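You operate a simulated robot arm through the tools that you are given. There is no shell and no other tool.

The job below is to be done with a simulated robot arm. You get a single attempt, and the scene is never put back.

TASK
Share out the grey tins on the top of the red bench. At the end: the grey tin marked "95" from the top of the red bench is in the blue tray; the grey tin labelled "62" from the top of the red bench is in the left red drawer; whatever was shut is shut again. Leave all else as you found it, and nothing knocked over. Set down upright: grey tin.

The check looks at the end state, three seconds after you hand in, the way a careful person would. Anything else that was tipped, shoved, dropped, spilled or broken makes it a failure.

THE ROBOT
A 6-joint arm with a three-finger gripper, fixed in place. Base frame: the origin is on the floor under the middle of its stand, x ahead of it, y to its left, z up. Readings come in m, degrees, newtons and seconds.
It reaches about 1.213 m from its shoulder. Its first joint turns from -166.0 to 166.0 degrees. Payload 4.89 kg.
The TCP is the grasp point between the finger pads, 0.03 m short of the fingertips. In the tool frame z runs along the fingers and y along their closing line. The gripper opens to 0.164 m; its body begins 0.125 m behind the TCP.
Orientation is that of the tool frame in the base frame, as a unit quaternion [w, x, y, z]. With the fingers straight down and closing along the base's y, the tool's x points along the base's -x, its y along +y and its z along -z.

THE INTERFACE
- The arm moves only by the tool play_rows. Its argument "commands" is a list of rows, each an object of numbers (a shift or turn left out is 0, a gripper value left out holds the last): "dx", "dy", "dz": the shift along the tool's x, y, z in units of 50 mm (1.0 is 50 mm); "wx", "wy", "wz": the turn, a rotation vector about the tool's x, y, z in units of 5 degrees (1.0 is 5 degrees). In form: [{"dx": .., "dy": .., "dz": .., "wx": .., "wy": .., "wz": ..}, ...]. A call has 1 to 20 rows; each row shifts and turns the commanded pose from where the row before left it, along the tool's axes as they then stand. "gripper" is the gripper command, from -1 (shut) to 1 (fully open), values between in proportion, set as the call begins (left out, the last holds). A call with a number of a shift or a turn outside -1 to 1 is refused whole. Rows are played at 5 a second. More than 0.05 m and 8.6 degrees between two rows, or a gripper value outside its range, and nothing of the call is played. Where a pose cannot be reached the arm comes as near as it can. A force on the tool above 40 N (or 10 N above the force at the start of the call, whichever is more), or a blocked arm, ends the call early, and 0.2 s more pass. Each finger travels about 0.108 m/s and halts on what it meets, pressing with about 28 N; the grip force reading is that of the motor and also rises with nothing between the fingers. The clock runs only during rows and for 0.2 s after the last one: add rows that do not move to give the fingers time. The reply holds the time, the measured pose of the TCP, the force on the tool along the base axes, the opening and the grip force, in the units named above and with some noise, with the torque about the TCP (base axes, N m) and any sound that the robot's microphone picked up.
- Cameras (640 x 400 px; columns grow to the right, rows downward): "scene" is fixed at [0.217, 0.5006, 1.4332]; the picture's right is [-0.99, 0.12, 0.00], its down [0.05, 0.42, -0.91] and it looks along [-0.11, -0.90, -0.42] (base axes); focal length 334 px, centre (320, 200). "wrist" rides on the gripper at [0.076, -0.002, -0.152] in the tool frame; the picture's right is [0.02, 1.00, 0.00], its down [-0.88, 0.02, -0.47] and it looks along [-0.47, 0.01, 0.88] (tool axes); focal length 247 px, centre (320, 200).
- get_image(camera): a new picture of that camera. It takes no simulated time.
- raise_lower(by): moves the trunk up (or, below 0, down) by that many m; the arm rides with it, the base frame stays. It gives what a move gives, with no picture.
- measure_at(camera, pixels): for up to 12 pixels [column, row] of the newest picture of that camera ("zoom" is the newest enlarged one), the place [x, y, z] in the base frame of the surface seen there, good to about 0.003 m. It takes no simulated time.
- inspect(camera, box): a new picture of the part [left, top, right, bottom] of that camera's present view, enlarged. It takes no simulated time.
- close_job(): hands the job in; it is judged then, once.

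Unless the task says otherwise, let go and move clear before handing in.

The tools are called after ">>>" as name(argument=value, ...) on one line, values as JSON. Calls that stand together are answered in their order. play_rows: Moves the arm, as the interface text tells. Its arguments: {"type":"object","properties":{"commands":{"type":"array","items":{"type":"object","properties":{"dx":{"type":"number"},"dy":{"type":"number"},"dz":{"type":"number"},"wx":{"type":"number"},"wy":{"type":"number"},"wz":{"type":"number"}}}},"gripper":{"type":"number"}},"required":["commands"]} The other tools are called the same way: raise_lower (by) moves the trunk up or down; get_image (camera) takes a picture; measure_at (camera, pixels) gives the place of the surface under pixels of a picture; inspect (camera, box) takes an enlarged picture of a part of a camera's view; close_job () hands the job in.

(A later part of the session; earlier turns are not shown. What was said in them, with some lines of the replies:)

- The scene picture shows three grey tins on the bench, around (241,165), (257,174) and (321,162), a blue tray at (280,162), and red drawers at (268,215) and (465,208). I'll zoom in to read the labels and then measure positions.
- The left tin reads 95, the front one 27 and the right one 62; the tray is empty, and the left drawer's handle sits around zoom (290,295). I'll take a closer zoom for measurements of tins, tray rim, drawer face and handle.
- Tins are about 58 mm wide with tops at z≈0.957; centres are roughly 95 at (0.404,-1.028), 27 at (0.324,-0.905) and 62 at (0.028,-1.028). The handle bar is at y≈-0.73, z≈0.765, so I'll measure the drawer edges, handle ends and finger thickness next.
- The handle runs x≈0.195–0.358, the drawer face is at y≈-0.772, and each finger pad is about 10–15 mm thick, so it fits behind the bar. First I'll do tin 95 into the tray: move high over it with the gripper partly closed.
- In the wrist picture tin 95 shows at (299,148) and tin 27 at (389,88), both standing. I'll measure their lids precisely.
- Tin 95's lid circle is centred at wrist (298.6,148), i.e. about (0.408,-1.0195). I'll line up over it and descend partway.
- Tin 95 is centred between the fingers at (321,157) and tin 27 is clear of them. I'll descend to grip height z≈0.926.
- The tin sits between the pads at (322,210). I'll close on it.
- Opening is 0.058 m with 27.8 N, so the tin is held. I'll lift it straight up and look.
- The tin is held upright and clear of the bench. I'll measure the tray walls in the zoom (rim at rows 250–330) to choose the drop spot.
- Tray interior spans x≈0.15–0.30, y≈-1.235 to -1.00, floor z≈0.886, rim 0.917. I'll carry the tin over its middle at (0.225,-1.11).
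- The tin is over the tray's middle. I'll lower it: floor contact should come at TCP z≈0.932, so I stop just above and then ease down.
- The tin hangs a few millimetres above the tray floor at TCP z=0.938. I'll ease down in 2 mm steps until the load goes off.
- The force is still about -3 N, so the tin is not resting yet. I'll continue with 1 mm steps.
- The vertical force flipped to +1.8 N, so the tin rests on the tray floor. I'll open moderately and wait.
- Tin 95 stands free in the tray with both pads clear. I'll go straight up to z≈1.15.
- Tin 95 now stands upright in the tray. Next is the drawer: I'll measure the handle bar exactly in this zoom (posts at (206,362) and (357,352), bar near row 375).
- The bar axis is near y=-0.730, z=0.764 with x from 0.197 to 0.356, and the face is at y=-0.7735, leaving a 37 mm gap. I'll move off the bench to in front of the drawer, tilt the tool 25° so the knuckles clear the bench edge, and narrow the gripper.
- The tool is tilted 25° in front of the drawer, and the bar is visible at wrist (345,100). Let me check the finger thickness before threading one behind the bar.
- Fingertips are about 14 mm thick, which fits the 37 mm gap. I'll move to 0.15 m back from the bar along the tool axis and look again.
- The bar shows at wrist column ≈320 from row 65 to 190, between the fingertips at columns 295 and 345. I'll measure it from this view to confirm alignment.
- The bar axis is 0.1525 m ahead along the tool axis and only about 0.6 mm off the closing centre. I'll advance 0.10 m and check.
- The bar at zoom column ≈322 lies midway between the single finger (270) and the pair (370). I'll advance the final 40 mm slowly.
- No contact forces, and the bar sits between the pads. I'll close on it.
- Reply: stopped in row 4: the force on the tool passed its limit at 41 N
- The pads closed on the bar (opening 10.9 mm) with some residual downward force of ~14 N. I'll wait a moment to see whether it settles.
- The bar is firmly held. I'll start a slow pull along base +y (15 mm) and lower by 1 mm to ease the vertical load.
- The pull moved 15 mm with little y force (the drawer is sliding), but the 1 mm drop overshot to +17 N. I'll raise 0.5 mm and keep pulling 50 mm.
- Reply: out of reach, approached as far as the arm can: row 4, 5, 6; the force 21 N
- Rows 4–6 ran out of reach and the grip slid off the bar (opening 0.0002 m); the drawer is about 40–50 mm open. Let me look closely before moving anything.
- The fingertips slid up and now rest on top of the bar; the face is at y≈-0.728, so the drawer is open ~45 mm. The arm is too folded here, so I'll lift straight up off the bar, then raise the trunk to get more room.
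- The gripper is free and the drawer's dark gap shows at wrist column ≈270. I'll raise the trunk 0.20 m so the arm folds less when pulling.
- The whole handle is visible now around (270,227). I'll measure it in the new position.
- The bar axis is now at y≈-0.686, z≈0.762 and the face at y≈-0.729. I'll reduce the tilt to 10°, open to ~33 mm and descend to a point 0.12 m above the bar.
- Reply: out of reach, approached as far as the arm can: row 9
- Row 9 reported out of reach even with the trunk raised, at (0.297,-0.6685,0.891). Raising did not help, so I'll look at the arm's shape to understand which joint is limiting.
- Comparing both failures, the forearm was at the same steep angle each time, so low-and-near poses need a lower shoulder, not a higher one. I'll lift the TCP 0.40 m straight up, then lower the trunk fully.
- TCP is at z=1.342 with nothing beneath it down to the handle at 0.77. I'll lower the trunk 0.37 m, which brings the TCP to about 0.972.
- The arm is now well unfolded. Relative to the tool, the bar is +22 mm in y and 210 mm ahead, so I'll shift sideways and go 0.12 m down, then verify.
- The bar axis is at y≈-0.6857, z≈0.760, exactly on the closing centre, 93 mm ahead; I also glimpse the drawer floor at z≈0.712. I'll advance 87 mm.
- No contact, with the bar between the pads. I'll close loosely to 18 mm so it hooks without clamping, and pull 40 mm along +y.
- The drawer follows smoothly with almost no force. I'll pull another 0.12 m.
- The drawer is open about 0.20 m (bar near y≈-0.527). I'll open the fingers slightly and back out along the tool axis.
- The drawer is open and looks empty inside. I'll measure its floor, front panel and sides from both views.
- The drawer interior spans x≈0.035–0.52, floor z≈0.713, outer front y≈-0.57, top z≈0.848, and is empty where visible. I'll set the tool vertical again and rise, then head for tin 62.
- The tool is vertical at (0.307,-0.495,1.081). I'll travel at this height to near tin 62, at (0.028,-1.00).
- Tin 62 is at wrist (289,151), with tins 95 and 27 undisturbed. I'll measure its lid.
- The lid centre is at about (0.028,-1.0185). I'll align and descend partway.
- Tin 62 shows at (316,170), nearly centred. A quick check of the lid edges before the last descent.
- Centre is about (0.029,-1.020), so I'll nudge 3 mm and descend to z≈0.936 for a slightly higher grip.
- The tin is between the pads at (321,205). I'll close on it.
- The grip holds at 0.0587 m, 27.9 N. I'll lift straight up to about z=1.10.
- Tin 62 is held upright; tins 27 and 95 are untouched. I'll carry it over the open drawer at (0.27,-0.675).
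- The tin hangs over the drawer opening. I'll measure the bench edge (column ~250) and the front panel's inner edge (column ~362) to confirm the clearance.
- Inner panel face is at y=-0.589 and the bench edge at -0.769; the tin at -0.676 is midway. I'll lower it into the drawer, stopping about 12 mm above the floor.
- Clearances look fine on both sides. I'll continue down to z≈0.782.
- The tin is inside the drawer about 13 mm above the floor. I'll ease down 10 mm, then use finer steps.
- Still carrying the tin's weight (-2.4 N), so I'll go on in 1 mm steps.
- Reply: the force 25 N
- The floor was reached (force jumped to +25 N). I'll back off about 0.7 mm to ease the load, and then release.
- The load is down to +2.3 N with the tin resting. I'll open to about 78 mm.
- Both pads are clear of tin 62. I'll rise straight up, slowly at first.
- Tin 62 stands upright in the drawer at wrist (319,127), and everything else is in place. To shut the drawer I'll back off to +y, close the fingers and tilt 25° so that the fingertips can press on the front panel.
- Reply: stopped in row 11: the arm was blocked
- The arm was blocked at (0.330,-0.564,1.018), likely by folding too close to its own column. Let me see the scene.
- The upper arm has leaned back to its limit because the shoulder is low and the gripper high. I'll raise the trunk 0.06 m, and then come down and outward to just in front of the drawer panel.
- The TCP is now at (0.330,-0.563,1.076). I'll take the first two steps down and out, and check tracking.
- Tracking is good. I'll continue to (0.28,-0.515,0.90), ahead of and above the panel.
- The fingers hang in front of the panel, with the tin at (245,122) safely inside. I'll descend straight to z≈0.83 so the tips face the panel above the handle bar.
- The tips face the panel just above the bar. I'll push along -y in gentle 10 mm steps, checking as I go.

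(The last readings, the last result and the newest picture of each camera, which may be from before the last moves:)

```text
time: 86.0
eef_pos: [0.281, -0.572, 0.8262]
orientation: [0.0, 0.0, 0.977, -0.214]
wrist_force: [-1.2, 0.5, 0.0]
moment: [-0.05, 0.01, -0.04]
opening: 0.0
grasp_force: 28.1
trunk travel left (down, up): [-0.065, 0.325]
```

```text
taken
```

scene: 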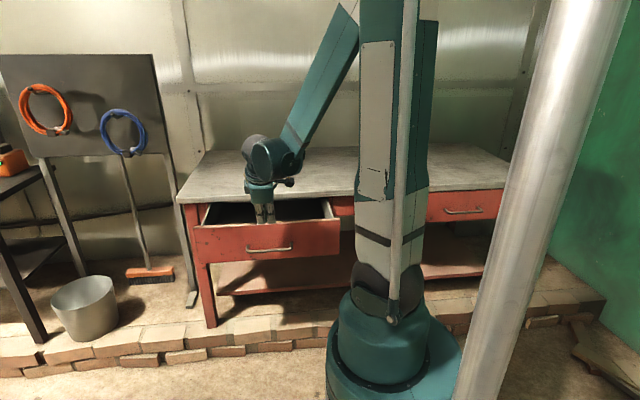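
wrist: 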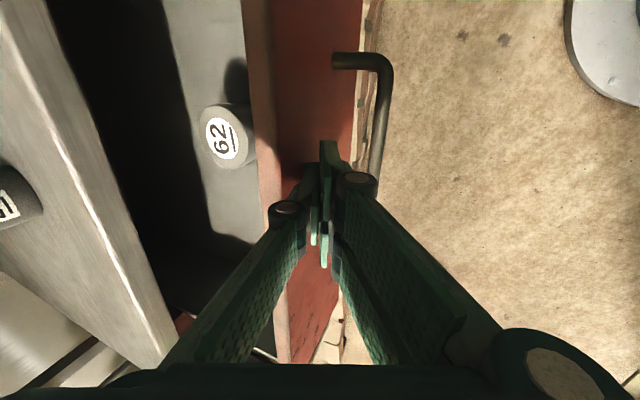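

No force yet at y=-0.572; the tips are near the panel. I'll continue 50 mm.

>>> play_rows(commands=[{"dy": -0.1818, "dz": 0.0833}, {"dy": -0.1818, "dz": 0.0833}, {"dy": -0.1818, "dz": 0.0833}, {"dy": -0.1818, "dz": 0.0833}, {"dy": -0.1818, "dz": 0.0833}, {}])

>>> get_image(camera="wrist")

>>> inspect(camera="scene", box=[180, 140, 360, 265])

```text
time: 87.4
eef_pos: [0.2812, -0.6229, 0.8285]
orientation: [-0.001, 0.001, 0.977, -0.213]
wrist_force: [-1.2, 0.0, 0.1]
moment: [-0.01, 0.01, 0.01]
opening: 0.0
grasp_force: 27.9
trunk travel left (down, up): [-0.065, 0.325]
```

```text
taken
```

wrist: 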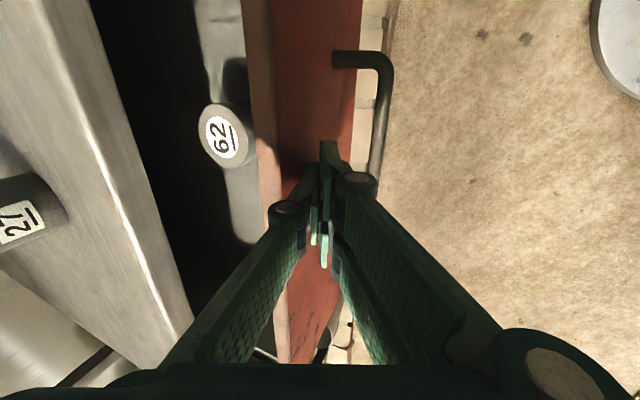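

```text
3.20 times, centred on (270, 202) of scene
```

zoom: 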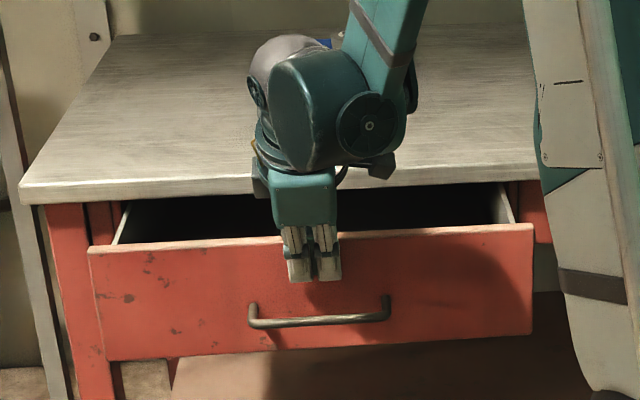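

The drawer is sliding in and tin 62 stays upright (215,135). I'll check the panel's position and continue.

>>> measure_at(camera="zoom", pixels=[[200, 290], [420, 275], [200, 270], [320, 320]])

>>> play_rows(commands=[{"dy": -0.1818, "dz": 0.0833}, {"dy": -0.1818, "dz": 0.0833}, {"dy": -0.1818, "dz": 0.0833}, {"dy": -0.1818, "dz": 0.0833}, {"dy": -0.1818, "dz": 0.0833}, {"dy": -0.1818, "dz": 0.0833}, {}])

>>> get_image(camera="wrist")

```text
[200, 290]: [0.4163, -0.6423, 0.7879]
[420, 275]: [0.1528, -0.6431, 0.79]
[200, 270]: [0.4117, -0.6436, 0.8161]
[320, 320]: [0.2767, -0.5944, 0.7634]
```

```text
time: 89.0
eef_pos: [0.2808, -0.6835, 0.8281]
orientation: [0.0, 0.0, 0.977, -0.214]
wrist_force: [-0.4, 0.3, 0.0]
moment: [-0.01, 0.01, -0.02]
opening: 0.0001
grasp_force: 27.8
trunk travel left (down, up): [-0.065, 0.325]
```

```text
taken
```

wrist: 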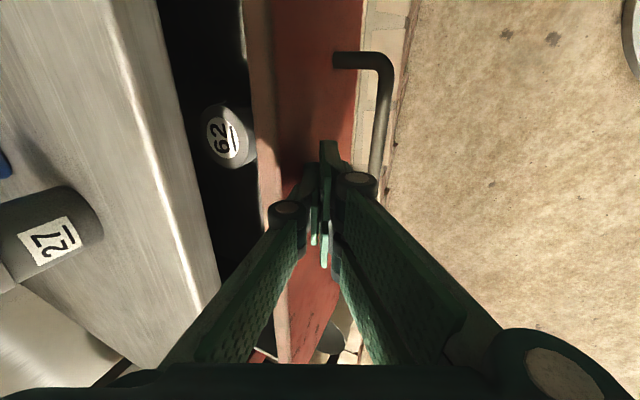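

The panel face runs 20 mm ahead of the TCP, now at about y=-0.703, with the tin still upright. I'll push another 60 mm.

>>> play_rows(commands=[{"dy": -0.1818, "dz": 0.0833}, {"dy": -0.1818, "dz": 0.0833}, {"dy": -0.1818, "dz": 0.0833}, {"dy": -0.1818, "dz": 0.0833}, {"dy": -0.1818, "dz": 0.0833}, {"dy": -0.1818, "dz": 0.0833}, {}])

>>> get_image(camera="wrist")

>>> inspect(camera="scene", box=[180, 140, 360, 265])

```text
time: 90.6
eef_pos: [0.2812, -0.7417, 0.8274]
orientation: [0.0, 0.0, 0.977, -0.213]
wrist_force: [0.8, 0.5, -0.1]
moment: [-0.03, 0.01, 0.01]
opening: 0.0003
grasp_force: 27.9
trunk travel left (down, up): [-0.065, 0.325]
```

```text
taken
```

wrist: 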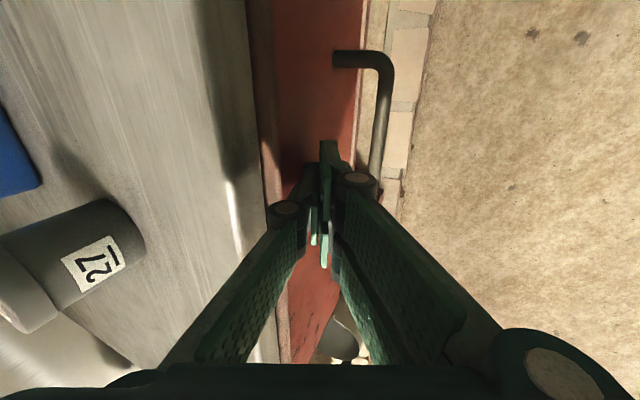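

```text
3.20 times, centred on (270, 202) of scene
```

zoom: 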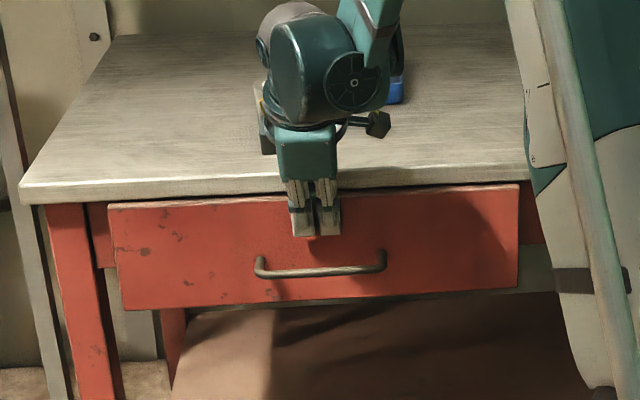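

The panel is about 12 mm from shut. I'll finish with small 3 mm steps until I feel it stop.

>>> play_rows(commands=[{"dy": -0.0545, "dz": 0.025}, {"dy": -0.0545, "dz": 0.025}, {"dy": -0.0545, "dz": 0.025}, {}])

>>> play_rows(commands=[{"dy": -0.0273, "dz": 0.0125}, {"dy": -0.0273, "dz": 0.0125}, {}])

>>> inspect(camera="scene", box=[180, 140, 360, 265])

>>> measure_at(camera="zoom", pixels=[[200, 260], [200, 230], [420, 250], [450, 230], [320, 272], [250, 186], [160, 250], [530, 225]])

```text
time: 91.6
eef_pos: [0.2809, -0.7516, 0.8282]
orientation: [0.0, 0.0, 0.977, -0.212]
wrist_force: [0.5, -0.3, -0.8]
moment: [0.02, 0.02, 0.0]
opening: 0.0002
grasp_force: 28.0
trunk travel left (down, up): [-0.065, 0.325]
```

```text
time: 92.4
eef_pos: [0.2833, -0.7532, 0.8278]
orientation: [-0.001, 0.0, 0.977, -0.213]
wrist_force: [0.8, 16.0, 0.5]
moment: [0.24, 0.02, 0.04]
opening: 0.0001
grasp_force: 28.2
trunk travel left (down, up): [-0.065, 0.325]
```

```text
3.20 times, centred on (270, 202) of scene
```

zoom: 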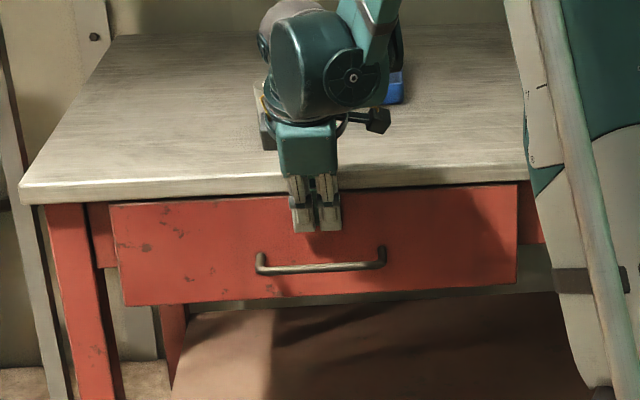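

```text
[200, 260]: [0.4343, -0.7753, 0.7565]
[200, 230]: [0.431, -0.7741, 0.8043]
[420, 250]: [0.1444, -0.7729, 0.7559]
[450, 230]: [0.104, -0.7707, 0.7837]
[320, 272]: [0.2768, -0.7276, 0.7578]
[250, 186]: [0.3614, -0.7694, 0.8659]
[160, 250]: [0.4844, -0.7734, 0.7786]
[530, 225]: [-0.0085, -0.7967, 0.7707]
```

The push force rose to 16 N and the face reads y≈-0.7735, same as at the start, so the drawer is shut. I'll back away 40 mm and rise.

>>> play_rows(commands=[{"dy": 0.0909, "dz": -0.0417}, {"dy": 0.1818, "dz": -0.0833}, {"dy": 0.1818, "dz": -0.0833}, {"dy": 0.27, "dz": -0.125}, {"dy": -0.25, "dz": -0.545}, {"dy": -0.333, "dz": -0.727}, {"dy": -0.333, "dz": -0.727}, {"dy": -0.333, "dz": -0.727}, {"dy": -0.333, "dz": -0.727}, {}, {}])

>>> get_image(camera="scene")

>>> get_image(camera="wrist")

```text
time: 94.8
eef_pos: [0.279, -0.7138, 1.0208]
orientation: [0.0, 0.001, 0.977, -0.214]
wrist_force: [0.3, -0.2, 0.1]
moment: [-0.05, -0.01, -0.04]
opening: 0.0
grasp_force: 28.1
trunk travel left (down, up): [-0.065, 0.325]
```

```text
taken
```

scene: 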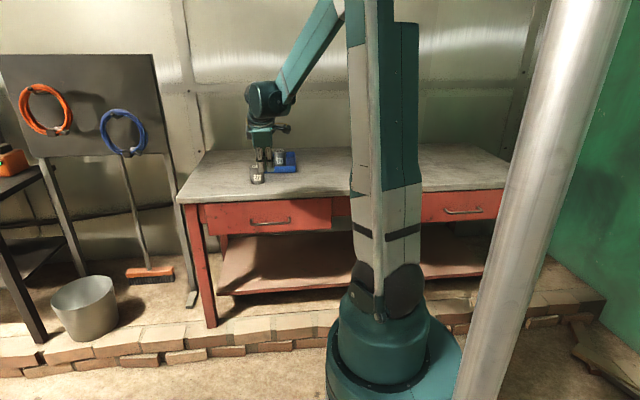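

```text
taken
```

wrist: 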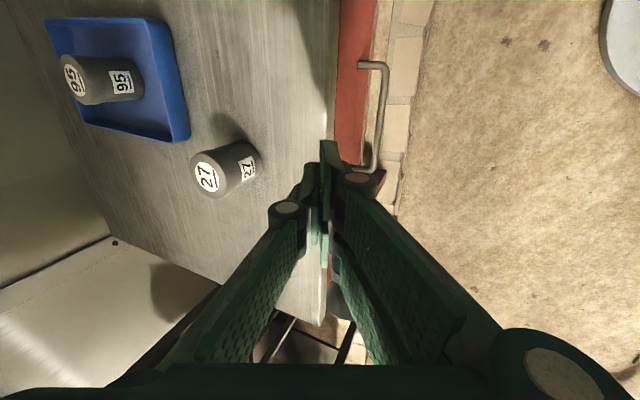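

The drawer looks shut and tins 27 and 95 stand where they should. I'll rise a bit more, level the tool, and do a final close inspection.

>>> play_rows(commands=[{"dy": -0.333, "dz": -0.727}, {"dy": -0.333, "dz": -0.727}, {"dy": -0.333, "dz": -0.727}, {"wx": -1}, {"wx": -1}, {"wx": -1}, {"wx": -1}, {"wx": -0.9}, {}, {}], gripper=0.2)

>>> inspect(camera="scene", box=[180, 130, 380, 255])

>>> measure_at(camera="zoom", pixels=[[100, 290], [200, 260], [400, 250], [470, 290], [290, 298], [300, 215]])

>>> get_image(camera="wrist")

```text
time: 97.0
eef_pos: [0.282, -0.7146, 1.1371]
orientation: [0.0, 0.0, 1.0, -0.001]
wrist_force: [-0.4, 0.0, 1.1]
moment: [0.05, 0.03, 0.01]
opening: 0.0983
grasp_force: 0.0
trunk travel left (down, up): [-0.065, 0.325]
```

```text
3.20 times, centred on (280, 192) of scene
```

zoom: 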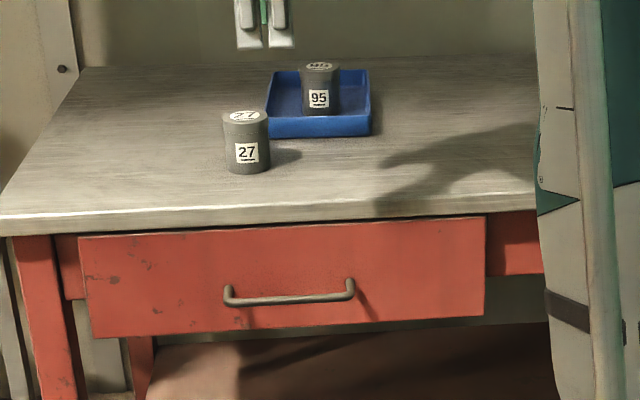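

```text
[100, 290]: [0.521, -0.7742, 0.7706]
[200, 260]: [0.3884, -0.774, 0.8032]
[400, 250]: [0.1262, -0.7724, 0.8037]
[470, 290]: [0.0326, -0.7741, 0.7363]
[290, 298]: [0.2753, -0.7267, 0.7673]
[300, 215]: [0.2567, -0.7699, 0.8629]
```

```text
taken
```

wrist: 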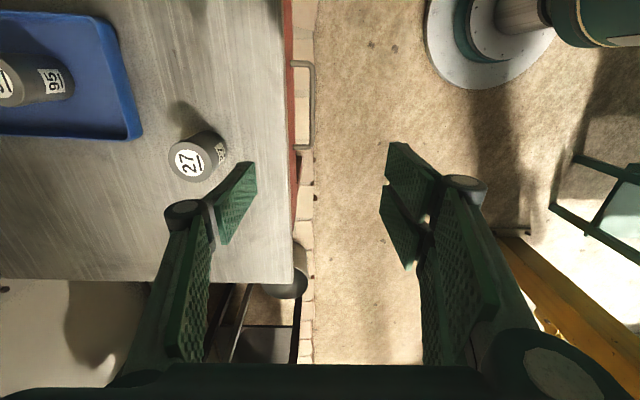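

The final zoom matches the starting picture: the drawer face is at y≈-0.774 with its corners at the same pixels (78,238) and (485,217), tin 27 and the tray are unmoved, and tin 95 stands in the tray. Tin 62 was upright in the left drawer when I last saw it, before the panel closed. The gripper is open and clear, so I'm handing in.

>>> close_job()

```text
The job is handed in.
```

I've handed the job in, with both tins moved and the drawer shut again.

- **Tin 95:** it is standing upright in the blue tray.
- **Tin 62:** it is in the left red drawer. It was upright each time I could see it as I pushed the drawer in, but the last few centimetres were out of view.
- **Left red drawer:** it is shut. Its front measures the same position as at the start.
- **Everything else:** tin 27 and the tray look the same as in the first picture. I saw nothing knocked over.

While I was opening the drawer, the gripper slipped off the handle once. This did not disturb anything. I changed the trunk height to get a better reach, so the trunk now sits about 0.11 m lower than it did at the start. The gripper is open and clear of the bench.
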